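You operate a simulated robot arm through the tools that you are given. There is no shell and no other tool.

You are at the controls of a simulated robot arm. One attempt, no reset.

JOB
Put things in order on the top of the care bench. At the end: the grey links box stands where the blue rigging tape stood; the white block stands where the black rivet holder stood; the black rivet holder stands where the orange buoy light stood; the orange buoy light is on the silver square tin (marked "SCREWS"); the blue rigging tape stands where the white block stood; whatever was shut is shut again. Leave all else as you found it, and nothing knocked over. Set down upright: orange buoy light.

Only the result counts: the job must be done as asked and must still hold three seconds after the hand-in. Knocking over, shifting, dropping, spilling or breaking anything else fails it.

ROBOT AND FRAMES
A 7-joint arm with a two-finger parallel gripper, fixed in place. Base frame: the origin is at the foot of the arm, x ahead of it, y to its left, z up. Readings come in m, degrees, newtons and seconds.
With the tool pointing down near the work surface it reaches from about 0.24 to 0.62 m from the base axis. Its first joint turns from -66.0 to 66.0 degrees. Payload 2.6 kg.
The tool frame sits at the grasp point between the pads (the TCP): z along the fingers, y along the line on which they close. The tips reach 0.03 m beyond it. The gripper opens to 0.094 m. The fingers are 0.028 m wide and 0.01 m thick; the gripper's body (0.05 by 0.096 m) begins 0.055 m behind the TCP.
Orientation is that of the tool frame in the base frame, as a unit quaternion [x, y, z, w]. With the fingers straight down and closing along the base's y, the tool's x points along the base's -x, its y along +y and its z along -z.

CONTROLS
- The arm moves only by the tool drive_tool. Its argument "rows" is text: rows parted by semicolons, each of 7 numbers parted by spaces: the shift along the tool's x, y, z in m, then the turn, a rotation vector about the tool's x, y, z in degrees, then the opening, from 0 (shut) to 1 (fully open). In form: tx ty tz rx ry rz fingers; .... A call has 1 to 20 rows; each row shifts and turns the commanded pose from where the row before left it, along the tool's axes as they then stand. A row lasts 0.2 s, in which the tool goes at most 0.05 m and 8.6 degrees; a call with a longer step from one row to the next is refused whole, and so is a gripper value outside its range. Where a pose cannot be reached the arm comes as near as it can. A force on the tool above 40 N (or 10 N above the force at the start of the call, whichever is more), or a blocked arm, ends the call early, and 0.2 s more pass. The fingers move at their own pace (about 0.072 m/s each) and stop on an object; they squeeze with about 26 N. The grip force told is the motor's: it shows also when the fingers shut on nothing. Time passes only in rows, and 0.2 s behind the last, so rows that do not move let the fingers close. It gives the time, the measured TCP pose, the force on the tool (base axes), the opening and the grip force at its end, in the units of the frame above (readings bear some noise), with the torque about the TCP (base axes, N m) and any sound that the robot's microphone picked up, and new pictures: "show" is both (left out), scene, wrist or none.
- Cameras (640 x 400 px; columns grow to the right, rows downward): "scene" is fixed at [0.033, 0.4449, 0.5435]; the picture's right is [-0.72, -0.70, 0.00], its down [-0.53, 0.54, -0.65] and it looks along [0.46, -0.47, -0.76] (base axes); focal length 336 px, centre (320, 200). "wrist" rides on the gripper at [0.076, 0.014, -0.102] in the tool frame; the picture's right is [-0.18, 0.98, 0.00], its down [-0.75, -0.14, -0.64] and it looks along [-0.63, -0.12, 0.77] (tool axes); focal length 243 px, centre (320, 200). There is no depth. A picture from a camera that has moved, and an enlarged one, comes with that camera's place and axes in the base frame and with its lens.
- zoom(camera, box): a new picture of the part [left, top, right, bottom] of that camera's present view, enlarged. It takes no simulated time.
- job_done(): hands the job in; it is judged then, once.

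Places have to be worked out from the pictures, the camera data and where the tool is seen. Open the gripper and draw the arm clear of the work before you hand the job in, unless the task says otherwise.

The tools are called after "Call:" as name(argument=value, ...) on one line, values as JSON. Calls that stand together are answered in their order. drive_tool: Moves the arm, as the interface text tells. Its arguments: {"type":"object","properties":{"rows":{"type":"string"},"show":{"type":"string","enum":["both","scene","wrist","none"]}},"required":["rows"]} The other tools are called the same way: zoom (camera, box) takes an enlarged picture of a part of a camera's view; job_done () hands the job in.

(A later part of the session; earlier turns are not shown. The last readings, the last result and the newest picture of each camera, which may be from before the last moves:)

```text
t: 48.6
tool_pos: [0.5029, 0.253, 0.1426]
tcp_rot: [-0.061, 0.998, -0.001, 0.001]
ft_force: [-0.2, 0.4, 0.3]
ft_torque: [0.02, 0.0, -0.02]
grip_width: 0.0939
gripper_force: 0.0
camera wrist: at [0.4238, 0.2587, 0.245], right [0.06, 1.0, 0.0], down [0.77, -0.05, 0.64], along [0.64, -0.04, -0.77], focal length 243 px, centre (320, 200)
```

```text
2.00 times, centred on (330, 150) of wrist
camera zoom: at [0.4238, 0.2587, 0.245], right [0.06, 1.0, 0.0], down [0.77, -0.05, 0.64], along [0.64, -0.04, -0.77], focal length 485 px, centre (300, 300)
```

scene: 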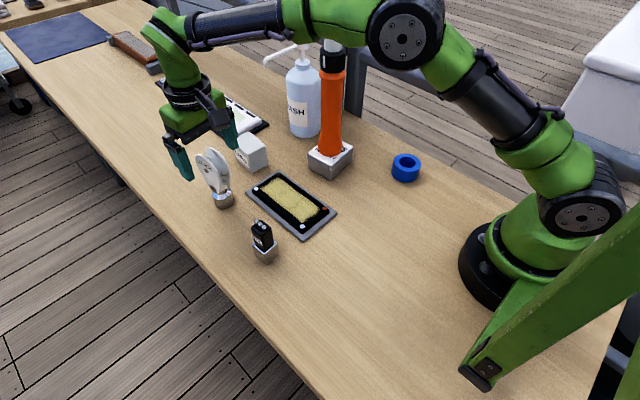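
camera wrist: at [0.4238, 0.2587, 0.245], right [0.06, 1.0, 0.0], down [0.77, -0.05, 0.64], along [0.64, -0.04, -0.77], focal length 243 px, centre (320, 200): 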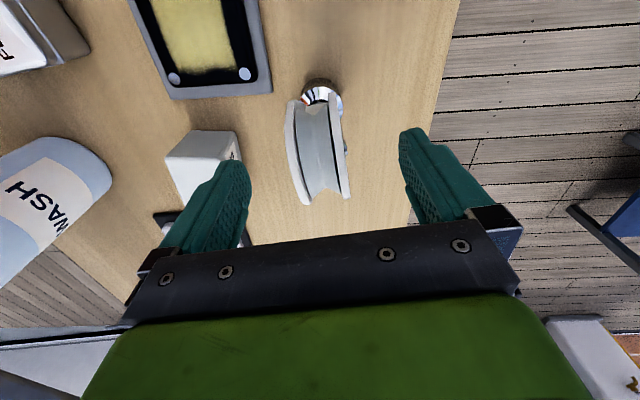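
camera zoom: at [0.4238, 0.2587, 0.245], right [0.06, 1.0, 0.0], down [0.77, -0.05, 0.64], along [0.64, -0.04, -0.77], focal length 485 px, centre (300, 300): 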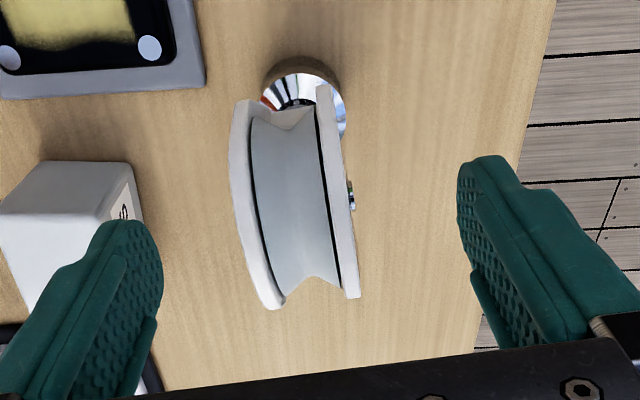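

The white block stands upright at the holder's old place. I rise clear and travel back to the blue tape, staying well short of the light on the tin.

Call:
drive_tool(rows="0 0 -0.01 0 0 0 1; 0 0 -0.03 0 0 0 1; 0 0 -0.035 0 0 0 1; 0 0 -0.03 0 0 0 1; 0.0297 -0.0039 0 0 0 0 1; 0.0297 -0.0039 0 0 0 0 1; 0.0297 -0.0039 0 0 0 0 1; 0.0297 -0.0039 0 0 0 0 1; 0.0297 -0.0039 0 0 0 0 1; 0.0297 -0.0039 0 0 0 0 1; 0.0297 -0.0039 0 0 0 0 1; 0.0079 -0.0349 0 0 0 0 1; 0.0079 -0.0349 0 0 0 0 1; 0.0079 -0.0349 0 0 0 0 1; 0.0079 -0.0349 0 0 0 0 1; 0.0079 -0.0349 0 0 0 0 1; 0.0079 -0.0349 0 0 0 0 1; 0.0079 -0.0349 0 0 0 0 1; 0.0079 -0.0349 0 0 0 0 1; 0 0 0 0 0 0 1")

Call:
zoom(camera="wrist", box=[250, 20, 400, 170])

Call:
zoom(camera="scene", box=[170, 130, 290, 280])

```text
t: 52.8
tool_pos: [0.2698, -0.0844, 0.2492]
tcp_rot: [-0.062, 0.998, 0.0, 0.0]
ft_force: [0.1, 0.6, 0.7]
ft_torque: [0.04, -0.01, 0.01]
grip_width: 0.094
gripper_force: 0.0
camera wrist: at [0.1931, -0.0798, 0.3499], right [0.06, 1.0, 0.0], down [0.77, -0.05, 0.64], along [0.64, -0.04, -0.77], focal length 243 px, centre (320, 200)
```

scene: 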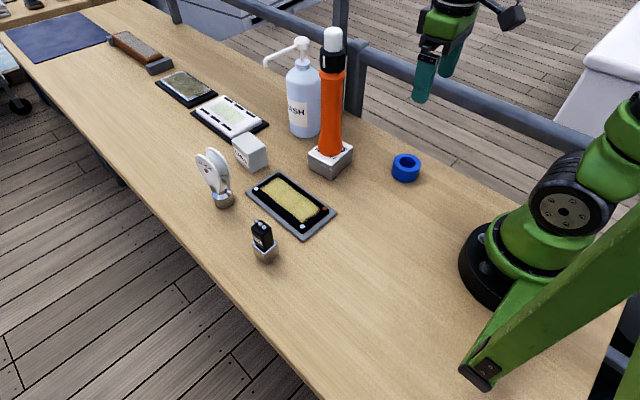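
wrist: 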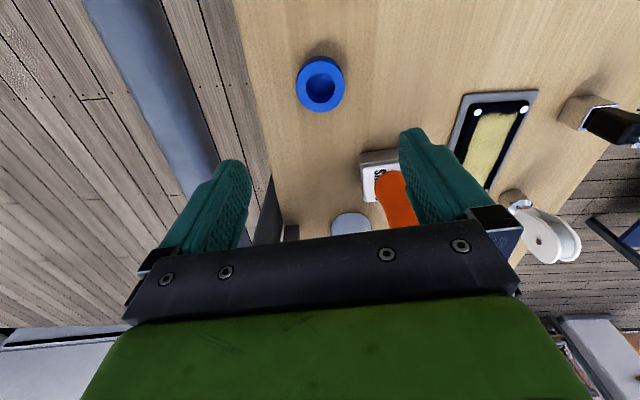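

```text
2.67 times, centred on (325, 95) of wrist
camera zoom: at [0.1931, -0.0798, 0.3499], right [0.06, 1.0, 0.0], down [0.77, -0.05, 0.64], along [0.64, -0.04, -0.77], focal length 647 px, centre (307, 480)
```

zoom: 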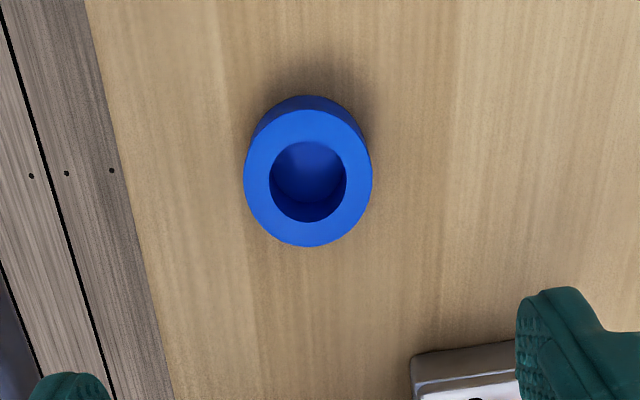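

```text
2.67 times, centred on (230, 205) of scene
camera zoom: at [0.033, 0.4449, 0.5435], right [-0.72, -0.7, 0.0], down [-0.53, 0.54, -0.65], along [0.46, -0.47, -0.76], focal length 897 px, centre (560, 187)
```

zoom: 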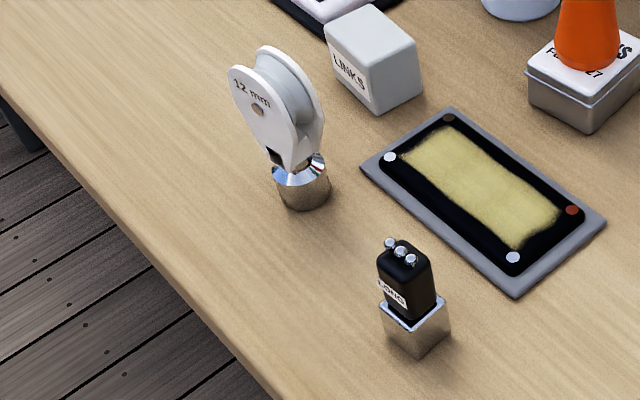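

The tape is centred at about (0.277, -0.0845), about 60 mm across and 32 mm high. I align and descend to just above it.

Call:
drive_tool(rows="-0.0076 -0.0011 0 0 0 0 1; 0 0 0.035 0 0 0 1; 0 0 0.035 0 0 0 1; 0 0 0.035 0 0 0 1; 0 0 0.035 0 0 0 1; 0 0 0.03 0 0 0 1; 0 0 0 0 0 0 1")

Call:
zoom(camera="wrist", box=[220, 60, 420, 260])

```text
t: 54.4
tool_pos: [0.2765, -0.0845, 0.0781]
tcp_rot: [-0.061, 0.998, 0.0, 0.0]
ft_force: [-0.2, -0.3, 0.7]
ft_torque: [-0.01, 0.0, 0.03]
grip_width: 0.0942
gripper_force: 0.0
camera wrist: at [0.1982, -0.0788, 0.1793], right [0.06, 1.0, 0.0], down [0.76, -0.05, 0.64], along [0.64, -0.04, -0.77], focal length 243 px, centre (320, 200)
```

scene: 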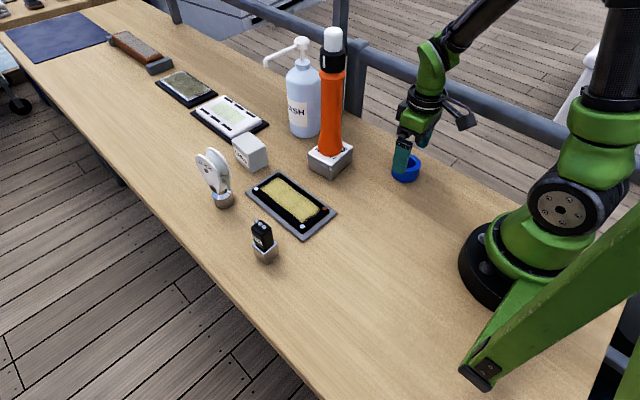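
wrist: 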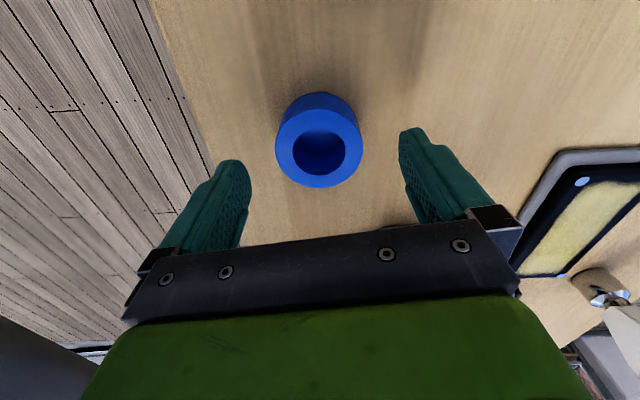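

```text
2.00 times, centred on (320, 160) of wrist
camera zoom: at [0.1982, -0.0788, 0.1793], right [0.06, 1.0, 0.0], down [0.76, -0.05, 0.64], along [0.64, -0.04, -0.77], focal length 485 px, centre (320, 280)
```

zoom: 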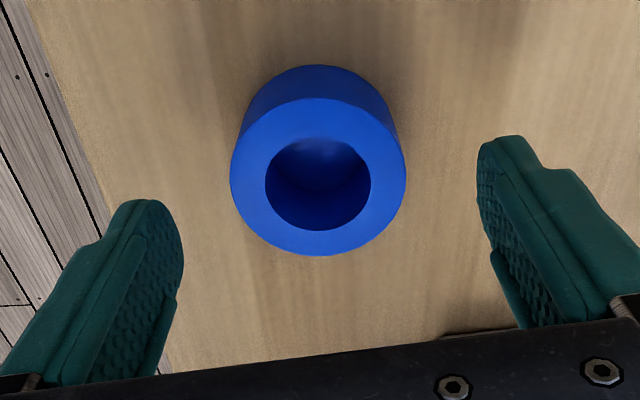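

The tape is centred between the fingers. I lower to z about 0.037 and close.

Call:
drive_tool(rows="0 0 0.025 0 0 0 1; 0 0 0.016 0 0 0 1; 0 0 0 0 0 0 1; 0 0 0 0 0 0 0; 0 0 0 0 0 0 0; 0 0 0 0 0 0 0; 0 0 0 0 0 0 0")

```text
t: 56.0
tool_pos: [0.278, -0.0843, 0.0377]
tcp_rot: [-0.061, 0.998, -0.001, 0.0]
ft_force: [3.8, -0.5, 12.4]
ft_torque: [0.13, -0.17, -0.03]
grip_width: 0.0579
gripper_force: 26.3
camera wrist: at [0.1998, -0.0788, 0.1392], right [0.06, 1.0, 0.0], down [0.76, -0.05, 0.64], along [0.64, -0.04, -0.77], focal length 243 px, centre (320, 200)
```

scene: 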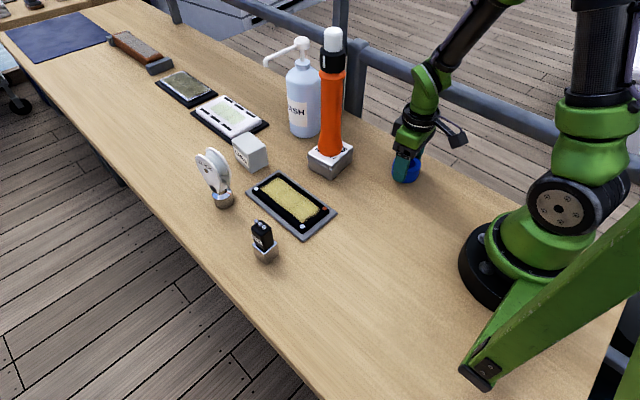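
wrist: 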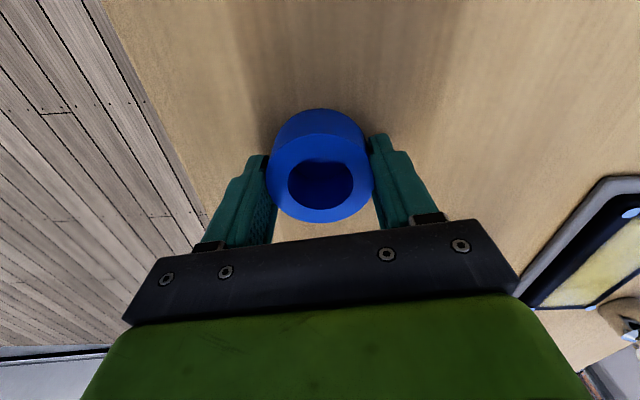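

There is an upward 12 N reading, so I zoom to see whether the ring is tilted or the tips touch something.

Call:
zoom(camera="wrist", box=[230, 90, 410, 250])

Call:
zoom(camera="scene", box=[370, 120, 450, 200])

```text
2.50 times, centred on (320, 170) of wrist
camera zoom: at [0.1998, -0.0788, 0.1392], right [0.06, 1.0, 0.0], down [0.76, -0.05, 0.64], along [0.64, -0.04, -0.77], focal length 606 px, centre (320, 275)
```

zoom: 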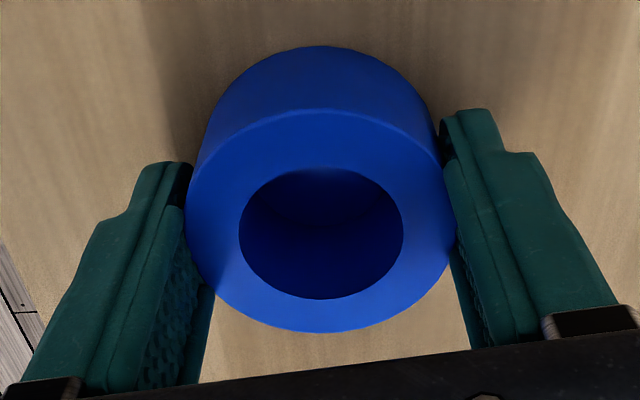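

```text
5.00 times, centred on (410, 160) of scene
camera zoom: at [0.033, 0.4449, 0.5435], right [-0.72, -0.7, 0.0], down [-0.53, 0.54, -0.65], along [0.46, -0.47, -0.76], focal length 1682 px, centre (-130, 400)
```

zoom: 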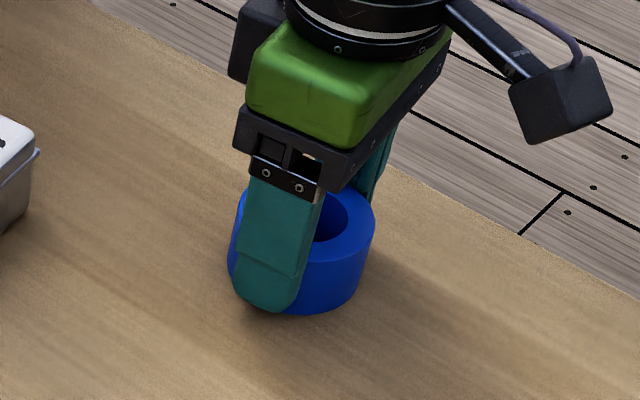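

The ring looks flat and well held at 57.9 mm. I lift 2 cm and check.

Call:
drive_tool(rows="0 0 -0.005 0 0 0 0; 0 0 -0.015 0 0 0 0; 0 0 0 0 0 0 0")

Call:
zoom(camera="wrist", box=[230, 90, 410, 250])

Call:
zoom(camera="scene", box=[370, 120, 450, 200])

```text
t: 56.8
tool_pos: [0.2786, -0.0829, 0.0575]
tcp_rot: [-0.061, 0.998, 0.0, 0.0]
ft_force: [-0.6, -0.6, -0.9]
ft_torque: [-0.01, 0.0, -0.02]
grip_width: 0.0579
gripper_force: 25.9
camera wrist: at [0.1999, -0.0789, 0.1587], right [0.06, 1.0, 0.0], down [0.77, -0.05, 0.64], along [0.64, -0.04, -0.77], focal length 243 px, centre (320, 200)
```

scene: 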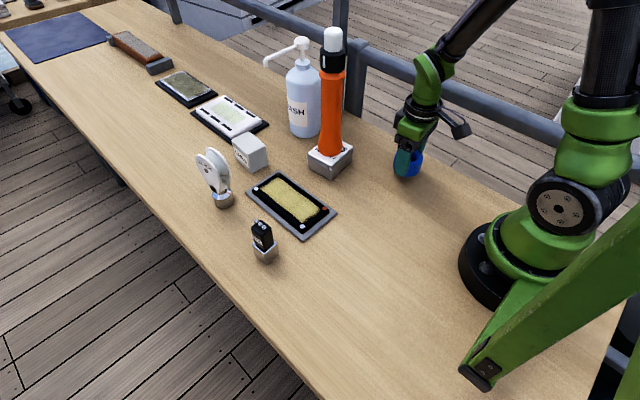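
wrist: 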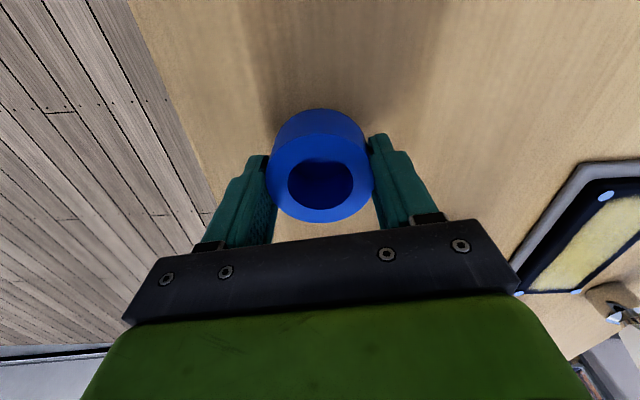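

```text
2.50 times, centred on (320, 170) of wrist
camera zoom: at [0.1999, -0.0789, 0.1587], right [0.06, 1.0, 0.0], down [0.77, -0.05, 0.64], along [0.64, -0.04, -0.77], focal length 606 px, centre (320, 275)
```

zoom: 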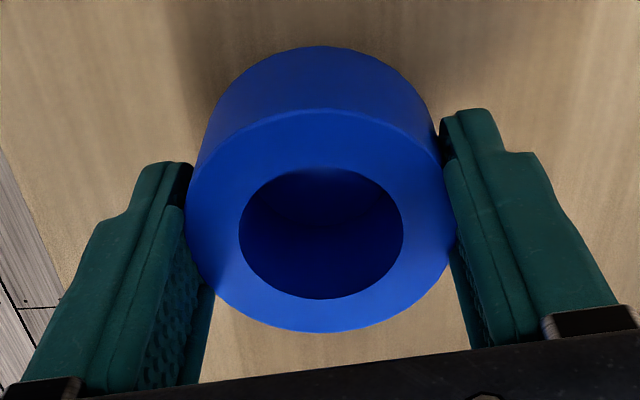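

```text
5.00 times, centred on (410, 160) of scene
camera zoom: at [0.033, 0.4449, 0.5435], right [-0.72, -0.7, 0.0], down [-0.53, 0.54, -0.65], along [0.46, -0.47, -0.76], focal length 1682 px, centre (-130, 400)
```

zoom: 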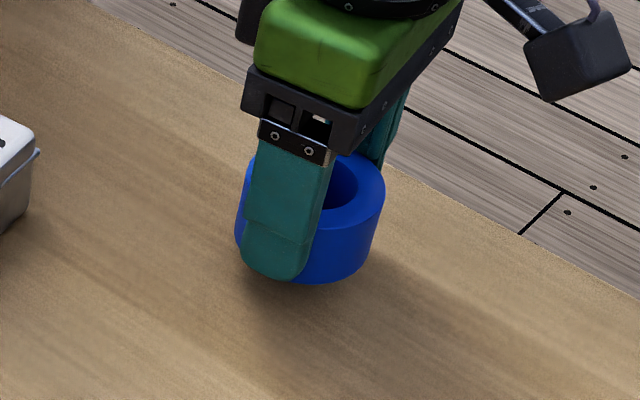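

The tape is lifted cleanly. I carry it to the white block's old place at (0.198, 0.2975), keeping radius above 0.25 m on the way.

Call:
drive_tool(rows="0 0 -0.03 0 0 0 0; 0 0 -0.03 0 0 0 0; 0.00258 0.03228 0 0 0 0 0; 0.00258 0.03228 0 0 0 0 0; 0.00258 0.03228 0 0 0 0 0; 0.00258 0.03228 0 0 0 0 0; 0.00258 0.03228 0 0 0 0 0; 0.00258 0.03228 0 0 0 0 0; 0.00258 0.03228 0 0 0 0 0; 0.00258 0.03228 0 0 0 0 0; 0.00258 0.03228 0 0 0 0 0; 0.00258 0.03228 0 0 0 0 0; 0.00258 0.03228 0 0 0 0 0; 0.00258 0.03228 0 0 0 0 0; 0 0 0 0 0 0 0; 0 0 0 0 0 0 0")

Call:
zoom(camera="scene", box=[250, 220, 370, 360])

Call:
zoom(camera="wrist", box=[230, 90, 410, 250])

```text
t: 60.2
tool_pos: [0.199, 0.2968, 0.1168]
tcp_rot: [-0.061, 0.998, 0.001, -0.001]
ft_force: [0.9, 0.0, -0.6]
ft_torque: [-0.01, -0.01, 0.02]
grip_width: 0.0582
gripper_force: 25.9
camera wrist: at [0.1212, 0.3022, 0.2189], right [0.06, 1.0, 0.0], down [0.77, -0.05, 0.64], along [0.64, -0.04, -0.77], focal length 243 px, centre (320, 200)
```

scene: 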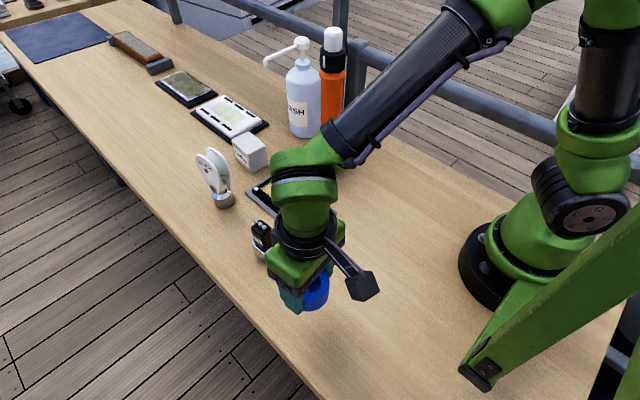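
wrist: 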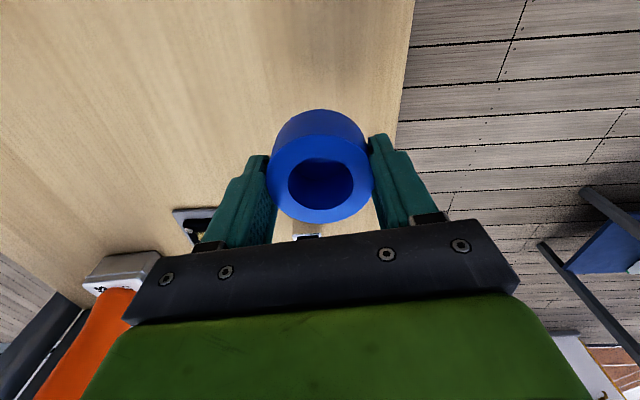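

```text
2.86 times, centred on (310, 290) of scene
camera zoom: at [0.033, 0.4449, 0.5435], right [-0.72, -0.7, 0.0], down [-0.53, 0.54, -0.65], along [0.46, -0.47, -0.76], focal length 961 px, centre (349, -57)
```

zoom: 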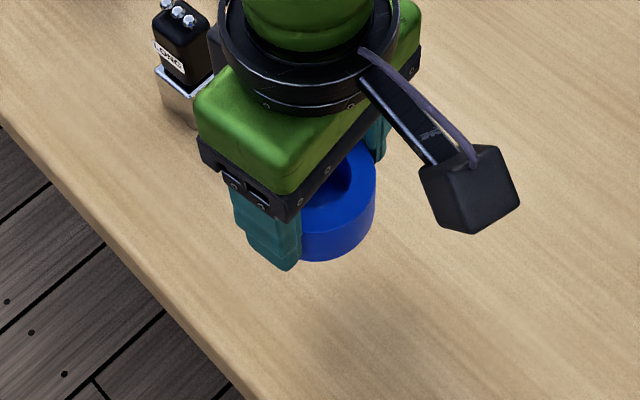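

```text
2.50 times, centred on (320, 170) of wrist
camera zoom: at [0.1212, 0.3022, 0.2189], right [0.06, 1.0, 0.0], down [0.77, -0.05, 0.64], along [0.64, -0.04, -0.77], focal length 606 px, centre (320, 275)
```

zoom: 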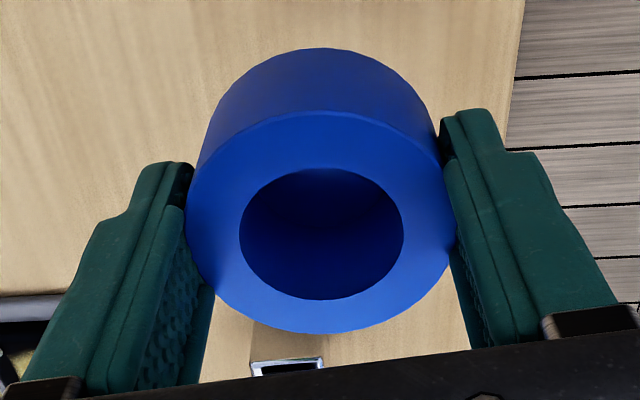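

It is at the target within a millimetre or so. I lower the tape towards the bench.

Call:
drive_tool(rows="-0.001 0.0005 0.025 0 0 0 0; 0 0 0.03 0 0 0 0; 0 0 0.015 0 0 0 0; 0 0 0.006 0 0 0 0; 0 0 0.0015 0 0 0 0; 0 0 0 0 0 0 0", show="scene")

```text
t: 61.6
tool_pos: [0.1992, 0.2972, 0.0394]
tcp_rot: [-0.061, 0.998, 0.0, 0.0]
ft_force: [-0.1, 0.5, 0.6]
ft_torque: [0.01, -0.03, -0.01]
grip_width: 0.0579
gripper_force: 26.3
```

scene: 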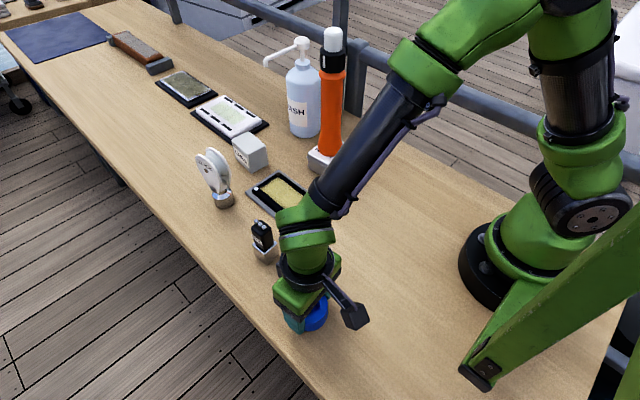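

The tape is light, so its weight hardly shows in the readings. I continue in 1 mm steps to the height at which it was gripped.

Call:
drive_tool(rows="0 0 0.001 0 0 0 0; 0 0 0.0008 0 0 0 0; 0 0 0 0 0 0 0", show="none")

```text
t: 62.4
tool_pos: [0.199, 0.2972, 0.0389]
tcp_rot: [-0.061, 0.998, 0.0, 0.0]
ft_force: [0.9, 0.2, 0.4]
ft_torque: [0.0, 0.02, -0.01]
grip_width: 0.058
gripper_force: 26.4
```

Call:
drive_tool(rows="0 0 0.001 0 0 0 0; 0 0 0.0008 0 0 0 0; 0 0 0 0 0 0 0", show="none")

```text
t: 63.3
tool_pos: [0.2009, 0.2984, 0.0375]
tcp_rot: [-0.06, 0.998, 0.002, 0.001]
ft_force: [-1.4, -2.6, 7.0]
ft_torque: [-0.02, -0.13, -0.06]
grip_width: 0.0581
gripper_force: 26.6
stopped in row 3: the force on the tool passed its limit at 41 N (the readings are from after the stop); the commanded pose is now the measured one
```

The ring touched the bench (a brief force spike, now 7 N). I release it and rise.

Call:
drive_tool(rows="0 0 0 0 0 0 0.7; 0 0 0 0 0 0 0.8; 0 0 0 0 0 0 1; 0 0 0 0 0 0 1")

Call:
zoom(camera="wrist", box=[230, 90, 410, 250])

```text
t: 64.3
tool_pos: [0.2002, 0.2977, 0.0378]
tcp_rot: [-0.06, 0.998, 0.0, 0.001]
ft_force: [-0.1, -0.5, -0.6]
ft_torque: [0.0, -0.01, -0.01]
grip_width: 0.0941
gripper_force: 0.1
camera wrist: at [0.1225, 0.3035, 0.139], right [0.06, 1.0, 0.0], down [0.76, -0.05, 0.64], along [0.64, -0.04, -0.77], focal length 243 px, centre (320, 200)
```

scene: 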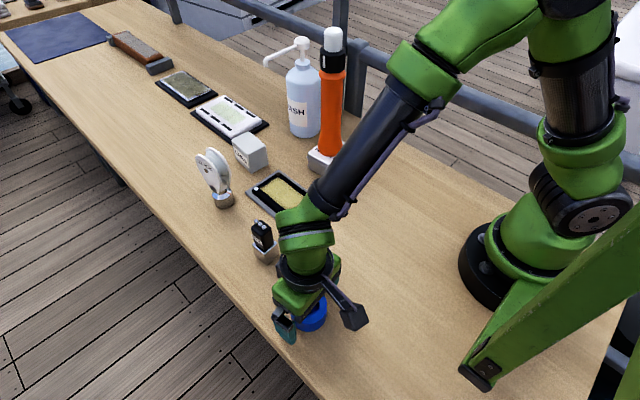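
wrist: 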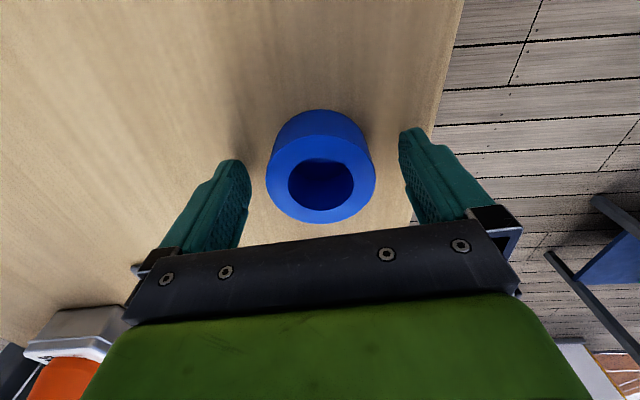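

```text
2.50 times, centred on (320, 170) of wrist
camera zoom: at [0.1225, 0.3035, 0.139], right [0.06, 1.0, 0.0], down [0.76, -0.05, 0.64], along [0.64, -0.04, -0.77], focal length 606 px, centre (320, 275)
```

zoom: 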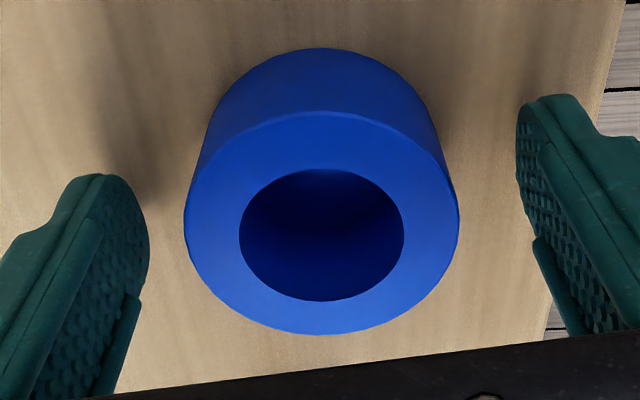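

The tape stands where the block was. I rise and move towards the grey box, keeping the arm's plane on the +y side of the light, and turn to the box's yaw of about -5°.

Call:
drive_tool(rows="0 0 -0.015 0 0 0 1; 0 0 -0.045 0 0 0 1; 0 0 -0.045 0 0 0 1; 0 0 -0.045 0 0 0 1; 0 0 -0.03 0 0 0 1; -0.01845 -0.02717 0 0 0 0 1; -0.01845 -0.02717 0 0 0 0 1; -0.01845 -0.02717 0 0 0 0 1; -0.01845 -0.02717 0 0 0 0 1; -0.01845 -0.02717 0 0 0 0 1; -0.01845 -0.02717 0 0 0 0 1; -0.03334 -0.00738 0 0 0 0 1; -0.03334 -0.00738 0 0 0 0 1; -0.03334 -0.00738 0 0 0 0 1; -0.03334 -0.00738 0 0 0 0 1; -0.03334 -0.00738 0 0 0 0 1; 0 0 0 0 0 6.5 1; 0 0 0 0 0 6 1; 0 0 0 0 0 0 1")

Call:
zoom(camera="wrist", box=[230, 40, 430, 240])

Call:
zoom(camera="scene", box=[250, 230, 370, 350])

```text
t: 68.3
tool_pos: [0.5006, 0.1318, 0.2175]
tcp_rot: [0.049, 0.999, 0.001, 0.001]
ft_force: [0.2, -0.5, 0.1]
ft_torque: [-0.04, -0.01, -0.01]
grip_width: 0.094
gripper_force: 0.1
camera wrist: at [0.4252, 0.1542, 0.3189], right [0.28, 0.96, 0.0], down [0.73, -0.22, 0.64], along [0.62, -0.18, -0.77], focal length 243 px, centre (320, 200)
```

scene: 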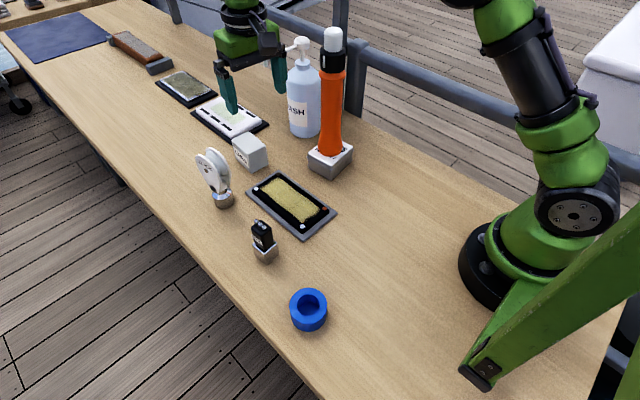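
wrist: 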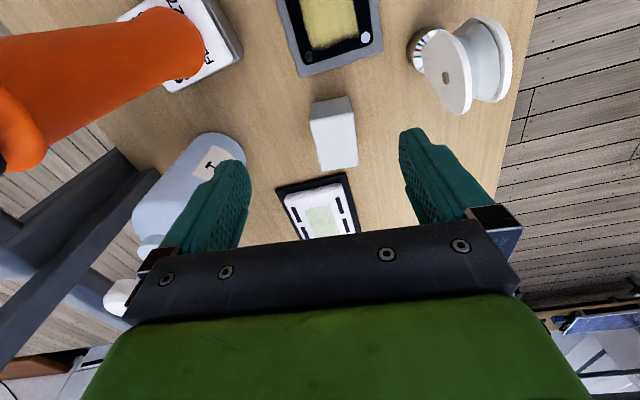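

```text
2.00 times, centred on (330, 140) of wrist
camera zoom: at [0.4252, 0.1542, 0.3189], right [0.28, 0.96, 0.0], down [0.73, -0.22, 0.64], along [0.62, -0.18, -0.77], focal length 485 px, centre (300, 320)
```

zoom: 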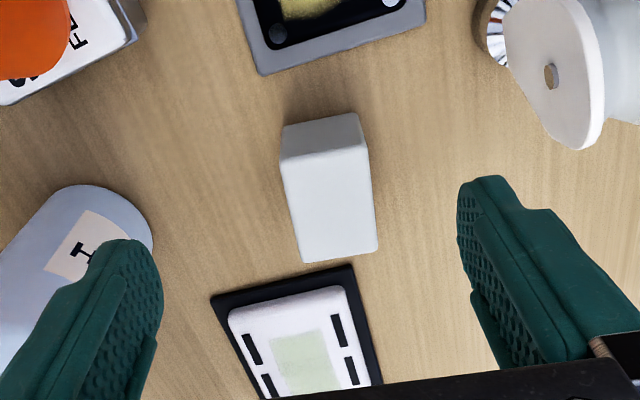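

```text
3.33 times, centred on (310, 290) of scene
camera zoom: at [0.033, 0.4449, 0.5435], right [-0.72, -0.7, 0.0], down [-0.53, 0.54, -0.65], along [0.46, -0.47, -0.76], focal length 1121 px, centre (353, -100)
```

zoom: 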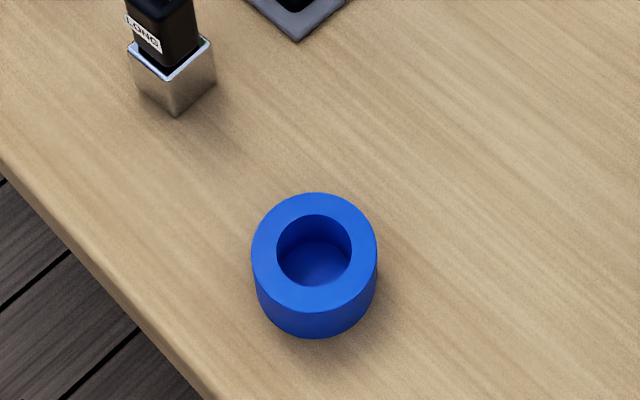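

The box measures centre (0.560, 0.135), yaw about -5.5°, matching the tool. I move above it and descend partway, watching clearance between the forearm and the light.

Call:
drive_tool(rows="-0.03 0.0045 0 0 0 0 1; -0.0279 0.0046 0 0 0 0 1; 0 0 0.03 0 0 0 1; 0 0 0.03 0 0 0 1; 0 0 0.03 0 0 0 1; 0 0 0 0 0 0 1")

Call:
zoom(camera="scene", box=[180, 0, 400, 190])

Call:
zoom(camera="wrist", box=[220, 60, 420, 250])

```text
t: 69.7
tool_pos: [0.5584, 0.1363, 0.1279]
tcp_rot: [0.049, 0.999, 0.001, 0.001]
ft_force: [-0.8, 0.2, -1.0]
ft_torque: [-0.01, -0.01, -0.02]
grip_width: 0.094
gripper_force: 0.0
camera wrist: at [0.4837, 0.1571, 0.2299], right [0.28, 0.96, 0.0], down [0.74, -0.22, 0.64], along [0.62, -0.18, -0.77], focal length 243 px, centre (320, 200)
```

scene: 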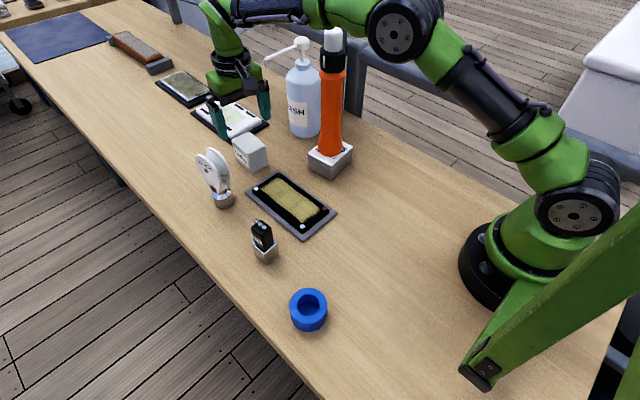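
wrist: 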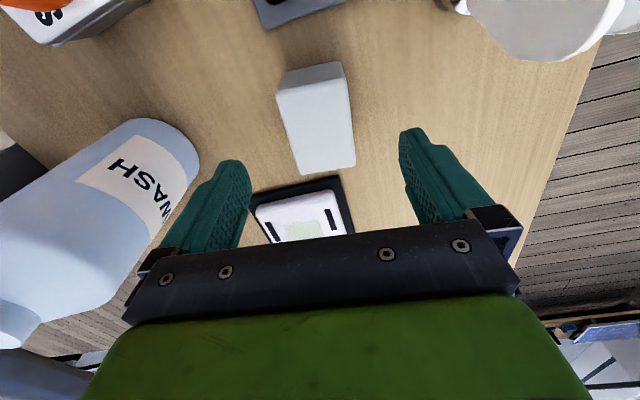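

```text
2.11 times, centred on (290, 95) of scene
camera zoom: at [0.033, 0.4449, 0.5435], right [-0.72, -0.7, 0.0], down [-0.53, 0.54, -0.65], along [0.46, -0.47, -0.76], focal length 708 px, centre (383, 421)
```

zoom: 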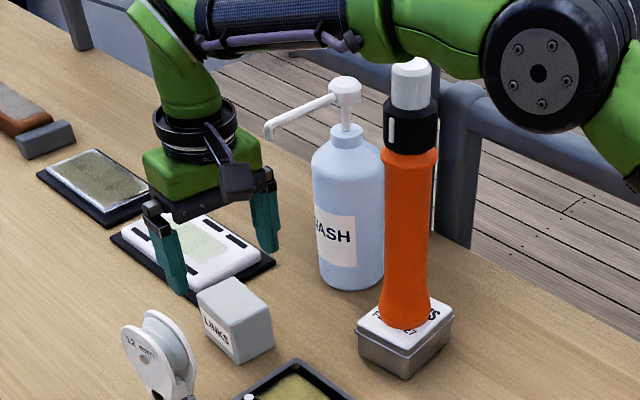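

```text
2.11 times, centred on (320, 155) of wrist
camera zoom: at [0.4837, 0.1571, 0.2299], right [0.28, 0.96, 0.0], down [0.74, -0.22, 0.64], along [0.62, -0.18, -0.77], focal length 511 px, centre (320, 295)
```

zoom: 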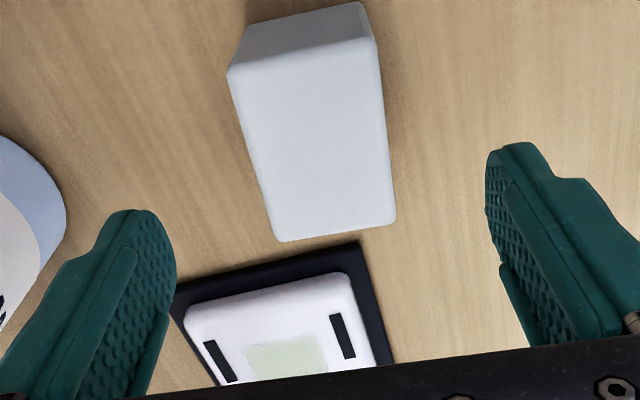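

The forearm clears the light by roughly 3 cm laterally. I lower slowly to z about 0.055 and check before closing on the box.

Call:
drive_tool(rows="-0.001 -0.0012 0.02 0 0 0 1; 0 0 0.02 0 0 0 1; 0 0 0.02 0 0 0 1; 0 0 0.013 0 0 0 1; 0 0 0 0 0 0 1")

Call:
zoom(camera="scene", box=[180, 0, 400, 190])

Call:
zoom(camera="wrist", box=[220, 60, 420, 250])

```text
t: 70.9
tool_pos: [0.5602, 0.1349, 0.0555]
tcp_rot: [0.048, 0.999, 0.001, 0.001]
ft_force: [0.2, 0.5, -0.6]
ft_torque: [-0.03, -0.03, 0.0]
grip_width: 0.094
gripper_force: 0.1
camera wrist: at [0.4847, 0.157, 0.1572], right [0.28, 0.96, 0.0], down [0.74, -0.21, 0.64], along [0.62, -0.18, -0.77], focal length 243 px, centre (320, 200)
```

scene: 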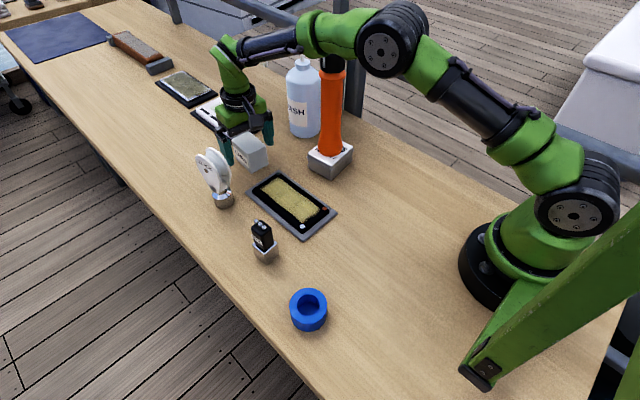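
wrist: 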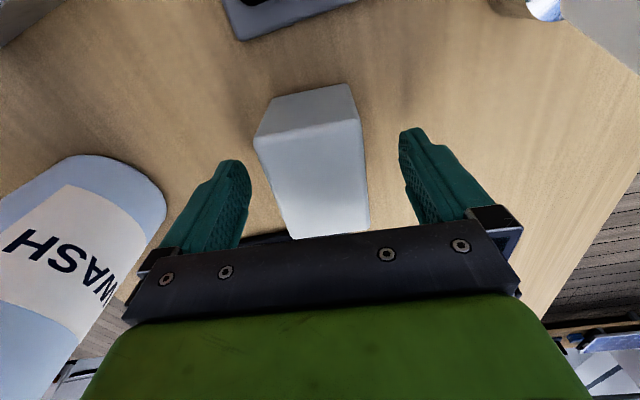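

```text
2.11 times, centred on (290, 95) of scene
camera zoom: at [0.033, 0.4449, 0.5435], right [-0.72, -0.7, 0.0], down [-0.53, 0.54, -0.65], along [0.46, -0.47, -0.76], focal length 708 px, centre (383, 421)
```

zoom: 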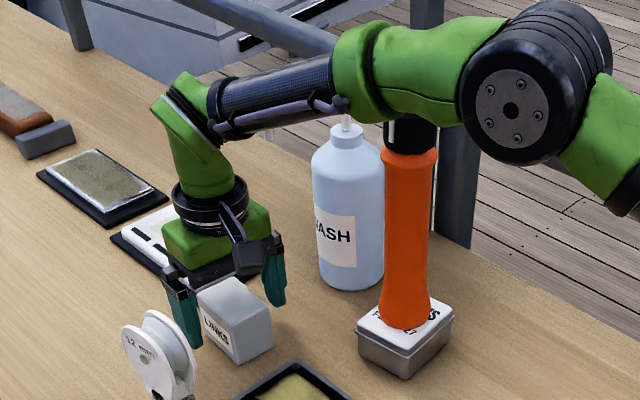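

```text
2.11 times, centred on (320, 155) of wrist
camera zoom: at [0.4847, 0.157, 0.1572], right [0.28, 0.96, 0.0], down [0.74, -0.21, 0.64], along [0.62, -0.18, -0.77], focal length 511 px, centre (320, 295)
```

zoom: 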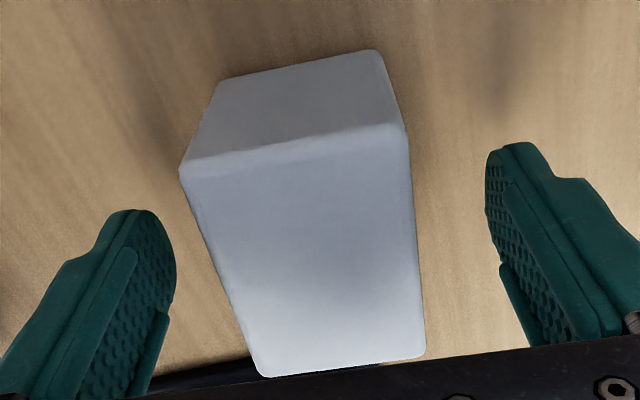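

The light is undisturbed and the box sits centred between the fingers. I close on the box.

Call:
drive_tool(rows="0 0 0 0 0 0 0; 0 0 0 0 0 0 0; 0 0 0 0 0 0 0; 0 0 0 0 0 0 0; 0 0 -0.005 0 0 0 0; 0 0 -0.015 0 0 0 0; 0 0 0 0 0 0 0")

Call:
zoom(camera="wrist", box=[220, 60, 420, 250])

Call:
zoom(camera="scene", box=[180, 0, 400, 190])

```text
t: 72.5
tool_pos: [0.5596, 0.1365, 0.0759]
tcp_rot: [0.047, 0.999, 0.001, 0.0]
ft_force: [-0.3, 0.5, -1.1]
ft_torque: [-0.02, 0.0, 0.01]
grip_width: 0.0541
gripper_force: 25.5
camera wrist: at [0.4844, 0.1572, 0.1767], right [0.28, 0.96, 0.0], down [0.74, -0.21, 0.64], along [0.62, -0.18, -0.77], focal length 243 px, centre (320, 200)
```

scene: 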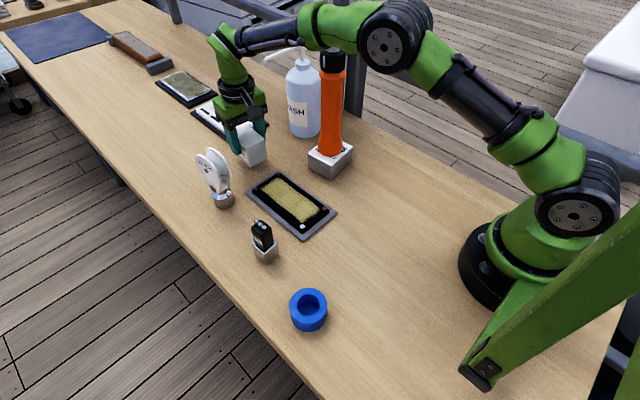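
wrist: 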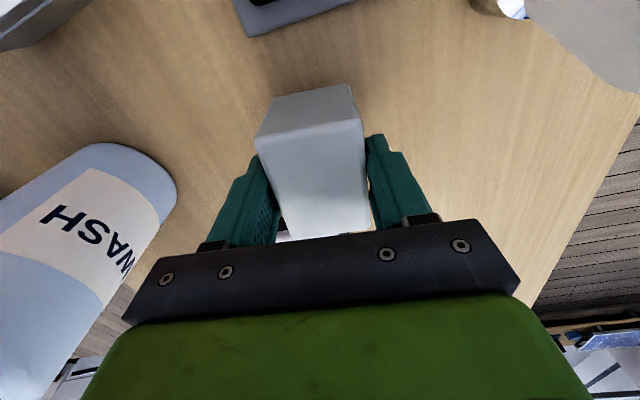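

```text
2.11 times, centred on (320, 155) of wrist
camera zoom: at [0.4844, 0.1572, 0.1767], right [0.28, 0.96, 0.0], down [0.74, -0.21, 0.64], along [0.62, -0.18, -0.77], focal length 511 px, centre (320, 295)
```

zoom: 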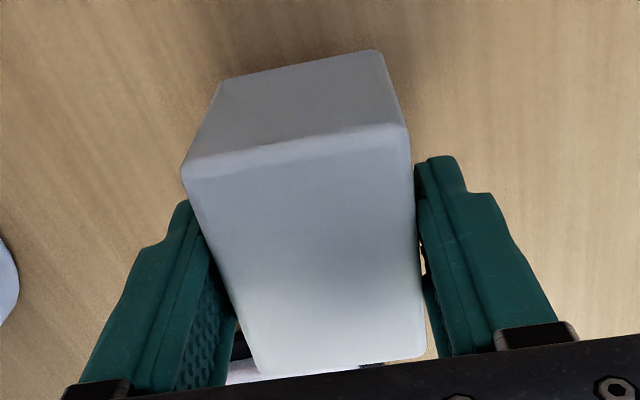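

```text
2.11 times, centred on (290, 95) of scene
camera zoom: at [0.033, 0.4449, 0.5435], right [-0.72, -0.7, 0.0], down [-0.53, 0.54, -0.65], along [0.46, -0.47, -0.76], focal length 708 px, centre (383, 421)
```

zoom: 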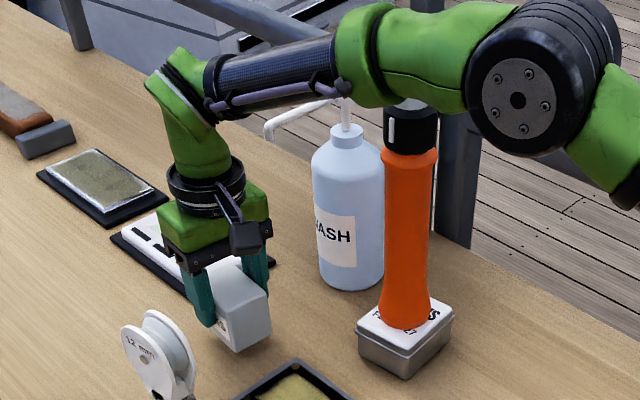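

The box is gripped and lifted with the light untouched. I raise it, retract along y about 0.14, and then sweep round to the tape's old place at (0.277, -0.0845).

Call:
drive_tool(rows="0 0 -0.03 0 0 0 0; 0 0 -0.03 0 0 0 0; 0 0 -0.02 0 0 0 0; 0.03276 -0.0026 0 0 0 0 0; 0.03276 -0.0026 0 0 0 0 0; 0.03276 -0.0026 0 0 0 0 0; 0.03276 -0.0026 0 0 0 0 0; 0.03276 -0.0026 0 0 0 0 0; 0.03276 -0.0026 0 0 0 0 0; 0.03276 -0.0026 0 0 0 0 0; 0 0 0 0 0 0 0")

```text
t: 74.9
tool_pos: [0.329, 0.1384, 0.1542]
tcp_rot: [0.049, 0.999, 0.0, 0.001]
ft_force: [0.4, -0.5, -1.2]
ft_torque: [0.0, 0.04, -0.05]
grip_width: 0.0542
gripper_force: 26.4
camera wrist: at [0.2532, 0.1602, 0.2553], right [0.28, 0.96, 0.0], down [0.74, -0.21, 0.64], along [0.62, -0.18, -0.77], focal length 243 px, centre (320, 200)
```

scene: 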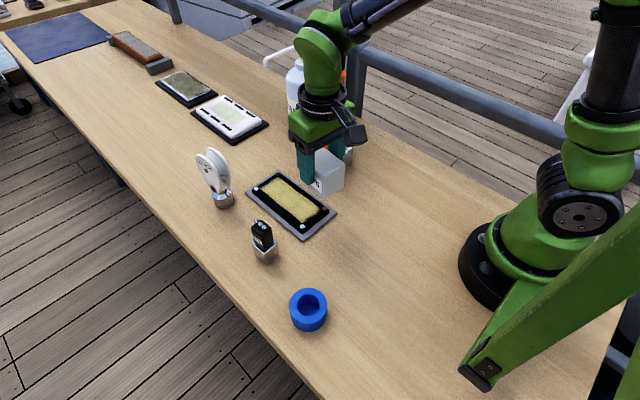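
wrist: 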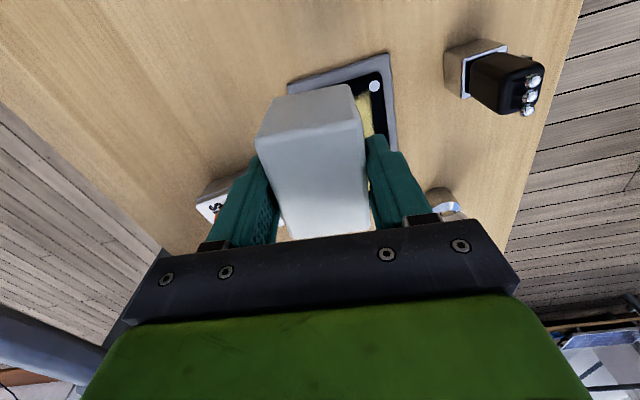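

The retraction went clean. Next I sweep round to the tape's old place.

Call:
drive_tool(rows="0.0155 -0.0277 0 0 0 0 0; 0.0155 -0.0277 0 0 0 0 0; 0.0155 -0.0277 0 0 0 0 0; -0.0027 -0.0288 0 0 0 0 0; -0.0027 -0.0288 0 0 0 0 0; -0.0027 -0.0288 0 0 0 0 0; -0.0027 -0.0288 0 0 0 0 0; -0.0027 -0.0288 0 0 0 0 0; 0 0 0 0 0 0 0; 0 0 0 0 0 0 0")

Call:
zoom(camera="wrist", box=[220, 60, 420, 250])

Call:
zoom(camera="scene", box=[300, 30, 460, 200])

```text
t: 77.1
tool_pos: [0.2739, -0.0828, 0.1539]
tcp_rot: [0.047, 0.999, 0.001, 0.001]
ft_force: [0.4, 0.4, -2.1]
ft_torque: [0.02, 0.0, -0.01]
grip_width: 0.0539
gripper_force: 26.5
camera wrist: at [0.2003, -0.0614, 0.2552], right [0.28, 0.96, 0.0], down [0.74, -0.21, 0.64], along [0.62, -0.18, -0.77], focal length 243 px, centre (320, 200)
```

scene: 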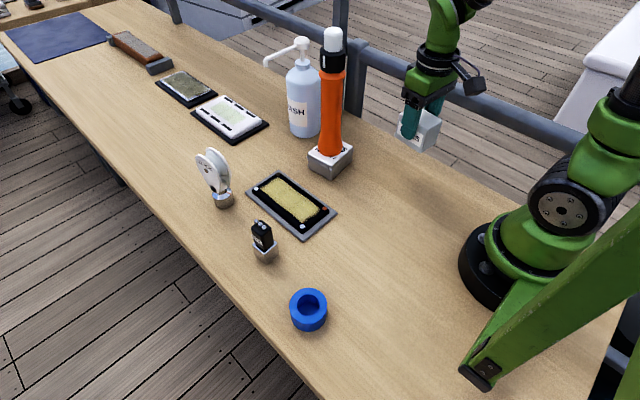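
wrist: 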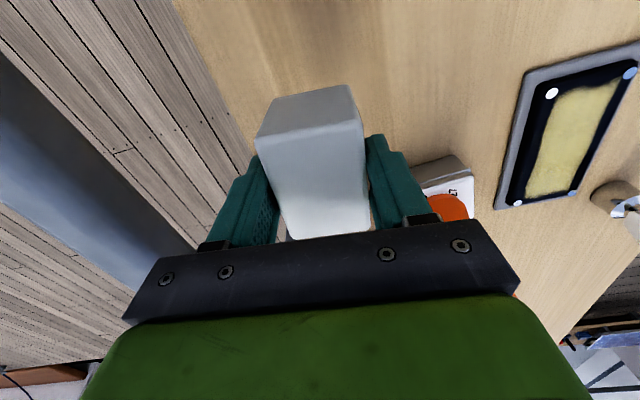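

```text
2.11 times, centred on (320, 155) of wrist
camera zoom: at [0.2003, -0.0614, 0.2552], right [0.28, 0.96, 0.0], down [0.74, -0.21, 0.64], along [0.62, -0.18, -0.77], focal length 511 px, centre (320, 295)
```

zoom: 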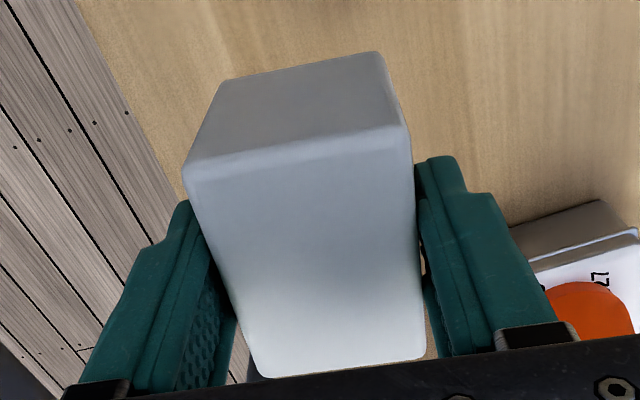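

```text
2.35 times, centred on (380, 115) of scene
camera zoom: at [0.033, 0.4449, 0.5435], right [-0.72, -0.7, 0.0], down [-0.53, 0.54, -0.65], along [0.46, -0.47, -0.76], focal length 791 px, centre (179, 400)
```

zoom: 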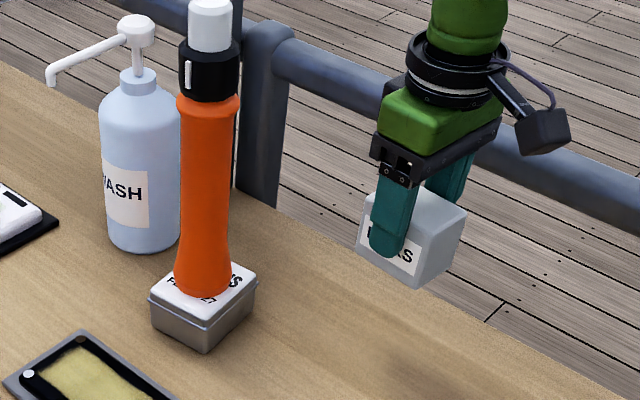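

The box hangs centred at about (0.2768, -0.083), and the target is (0.277, -0.0845). I correct slightly and lower.

Call:
drive_tool(rows="0 -0.0014 0.03 0 0 0 0; 0 0 0.03 0 0 0 0; 0 0 0.025 0 0 0 0; 0 0 0.009 0 0 0 0; 0 0 0 0 0 0 0", show="scene")

Call:
zoom(camera="scene", box=[360, 100, 460, 200])

```text
t: 78.3
tool_pos: [0.2738, -0.0861, 0.0583]
tcp_rot: [0.048, 0.999, 0.001, 0.002]
ft_force: [0.2, 0.2, -1.7]
ft_torque: [0.0, -0.02, 0.01]
grip_width: 0.0541
gripper_force: 26.6
```

scene: 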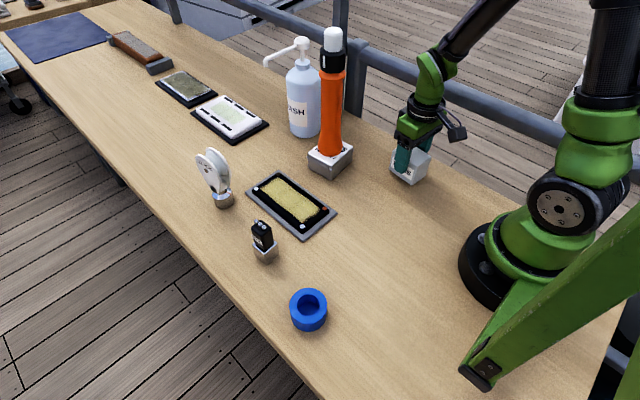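

```text
4.00 times, centred on (410, 150) of scene
camera zoom: at [0.033, 0.4449, 0.5435], right [-0.72, -0.7, 0.0], down [-0.53, 0.54, -0.65], along [0.46, -0.47, -0.76], focal length 1345 px, centre (-40, 400)
```

zoom: 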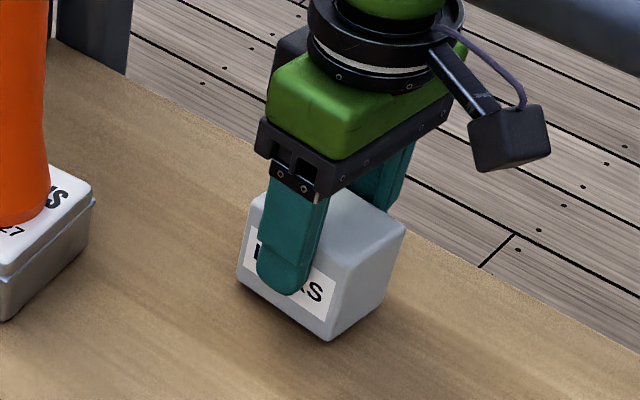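

It is nearly down, with the box just above the bench. I step down in 1 mm increments.

Call:
drive_tool(rows="0 0 0.001 0 0 0 0; 0 0 0.001 0 0 0 0; 0 0 0 0 0 0 0", show="none")

```text
t: 79.1
tool_pos: [0.2747, -0.0858, 0.0574]
tcp_rot: [0.049, 0.999, 0.002, 0.001]
ft_force: [0.0, 0.2, -1.7]
ft_torque: [-0.02, -0.01, 0.0]
grip_width: 0.054
gripper_force: 25.8
```

Call:
drive_tool(rows="0 0 0.001 0 0 0 0; 0 0 0.0005 0 0 0 0; 0 0 0 0 0 0 0", show="none")

```text
t: 79.9
tool_pos: [0.2746, -0.0839, 0.0573]
tcp_rot: [0.048, 0.999, 0.002, 0.001]
ft_force: [-0.2, -1.3, -0.8]
ft_torque: [-0.01, -0.06, -0.04]
grip_width: 0.0541
gripper_force: 25.9
```

Call:
drive_tool(rows="0 0 0.0007 0 0 0 0; 0 0 0 0 0 0 0", show="none")

```text
t: 80.5
tool_pos: [0.2736, -0.0858, 0.055]
tcp_rot: [0.049, 0.999, 0.001, 0.0]
ft_force: [0.2, -1.0, -1.5]
ft_torque: [-0.04, 0.0, -0.02]
grip_width: 0.054
gripper_force: 25.4
```

Force still shows about the box's own weight, so I take one more small step.

Call:
drive_tool(rows="0 0 0.0008 0 0 0 0; 0 0 0 0 0 0 0", show="none")

```text
t: 81.1
tool_pos: [0.2745, -0.085, 0.0553]
tcp_rot: [0.049, 0.999, 0.001, 0.001]
ft_force: [-6.5, 0.7, 19.2]
ft_torque: [-0.01, 0.2, 0.01]
grip_width: 0.0544
gripper_force: 26.0
```

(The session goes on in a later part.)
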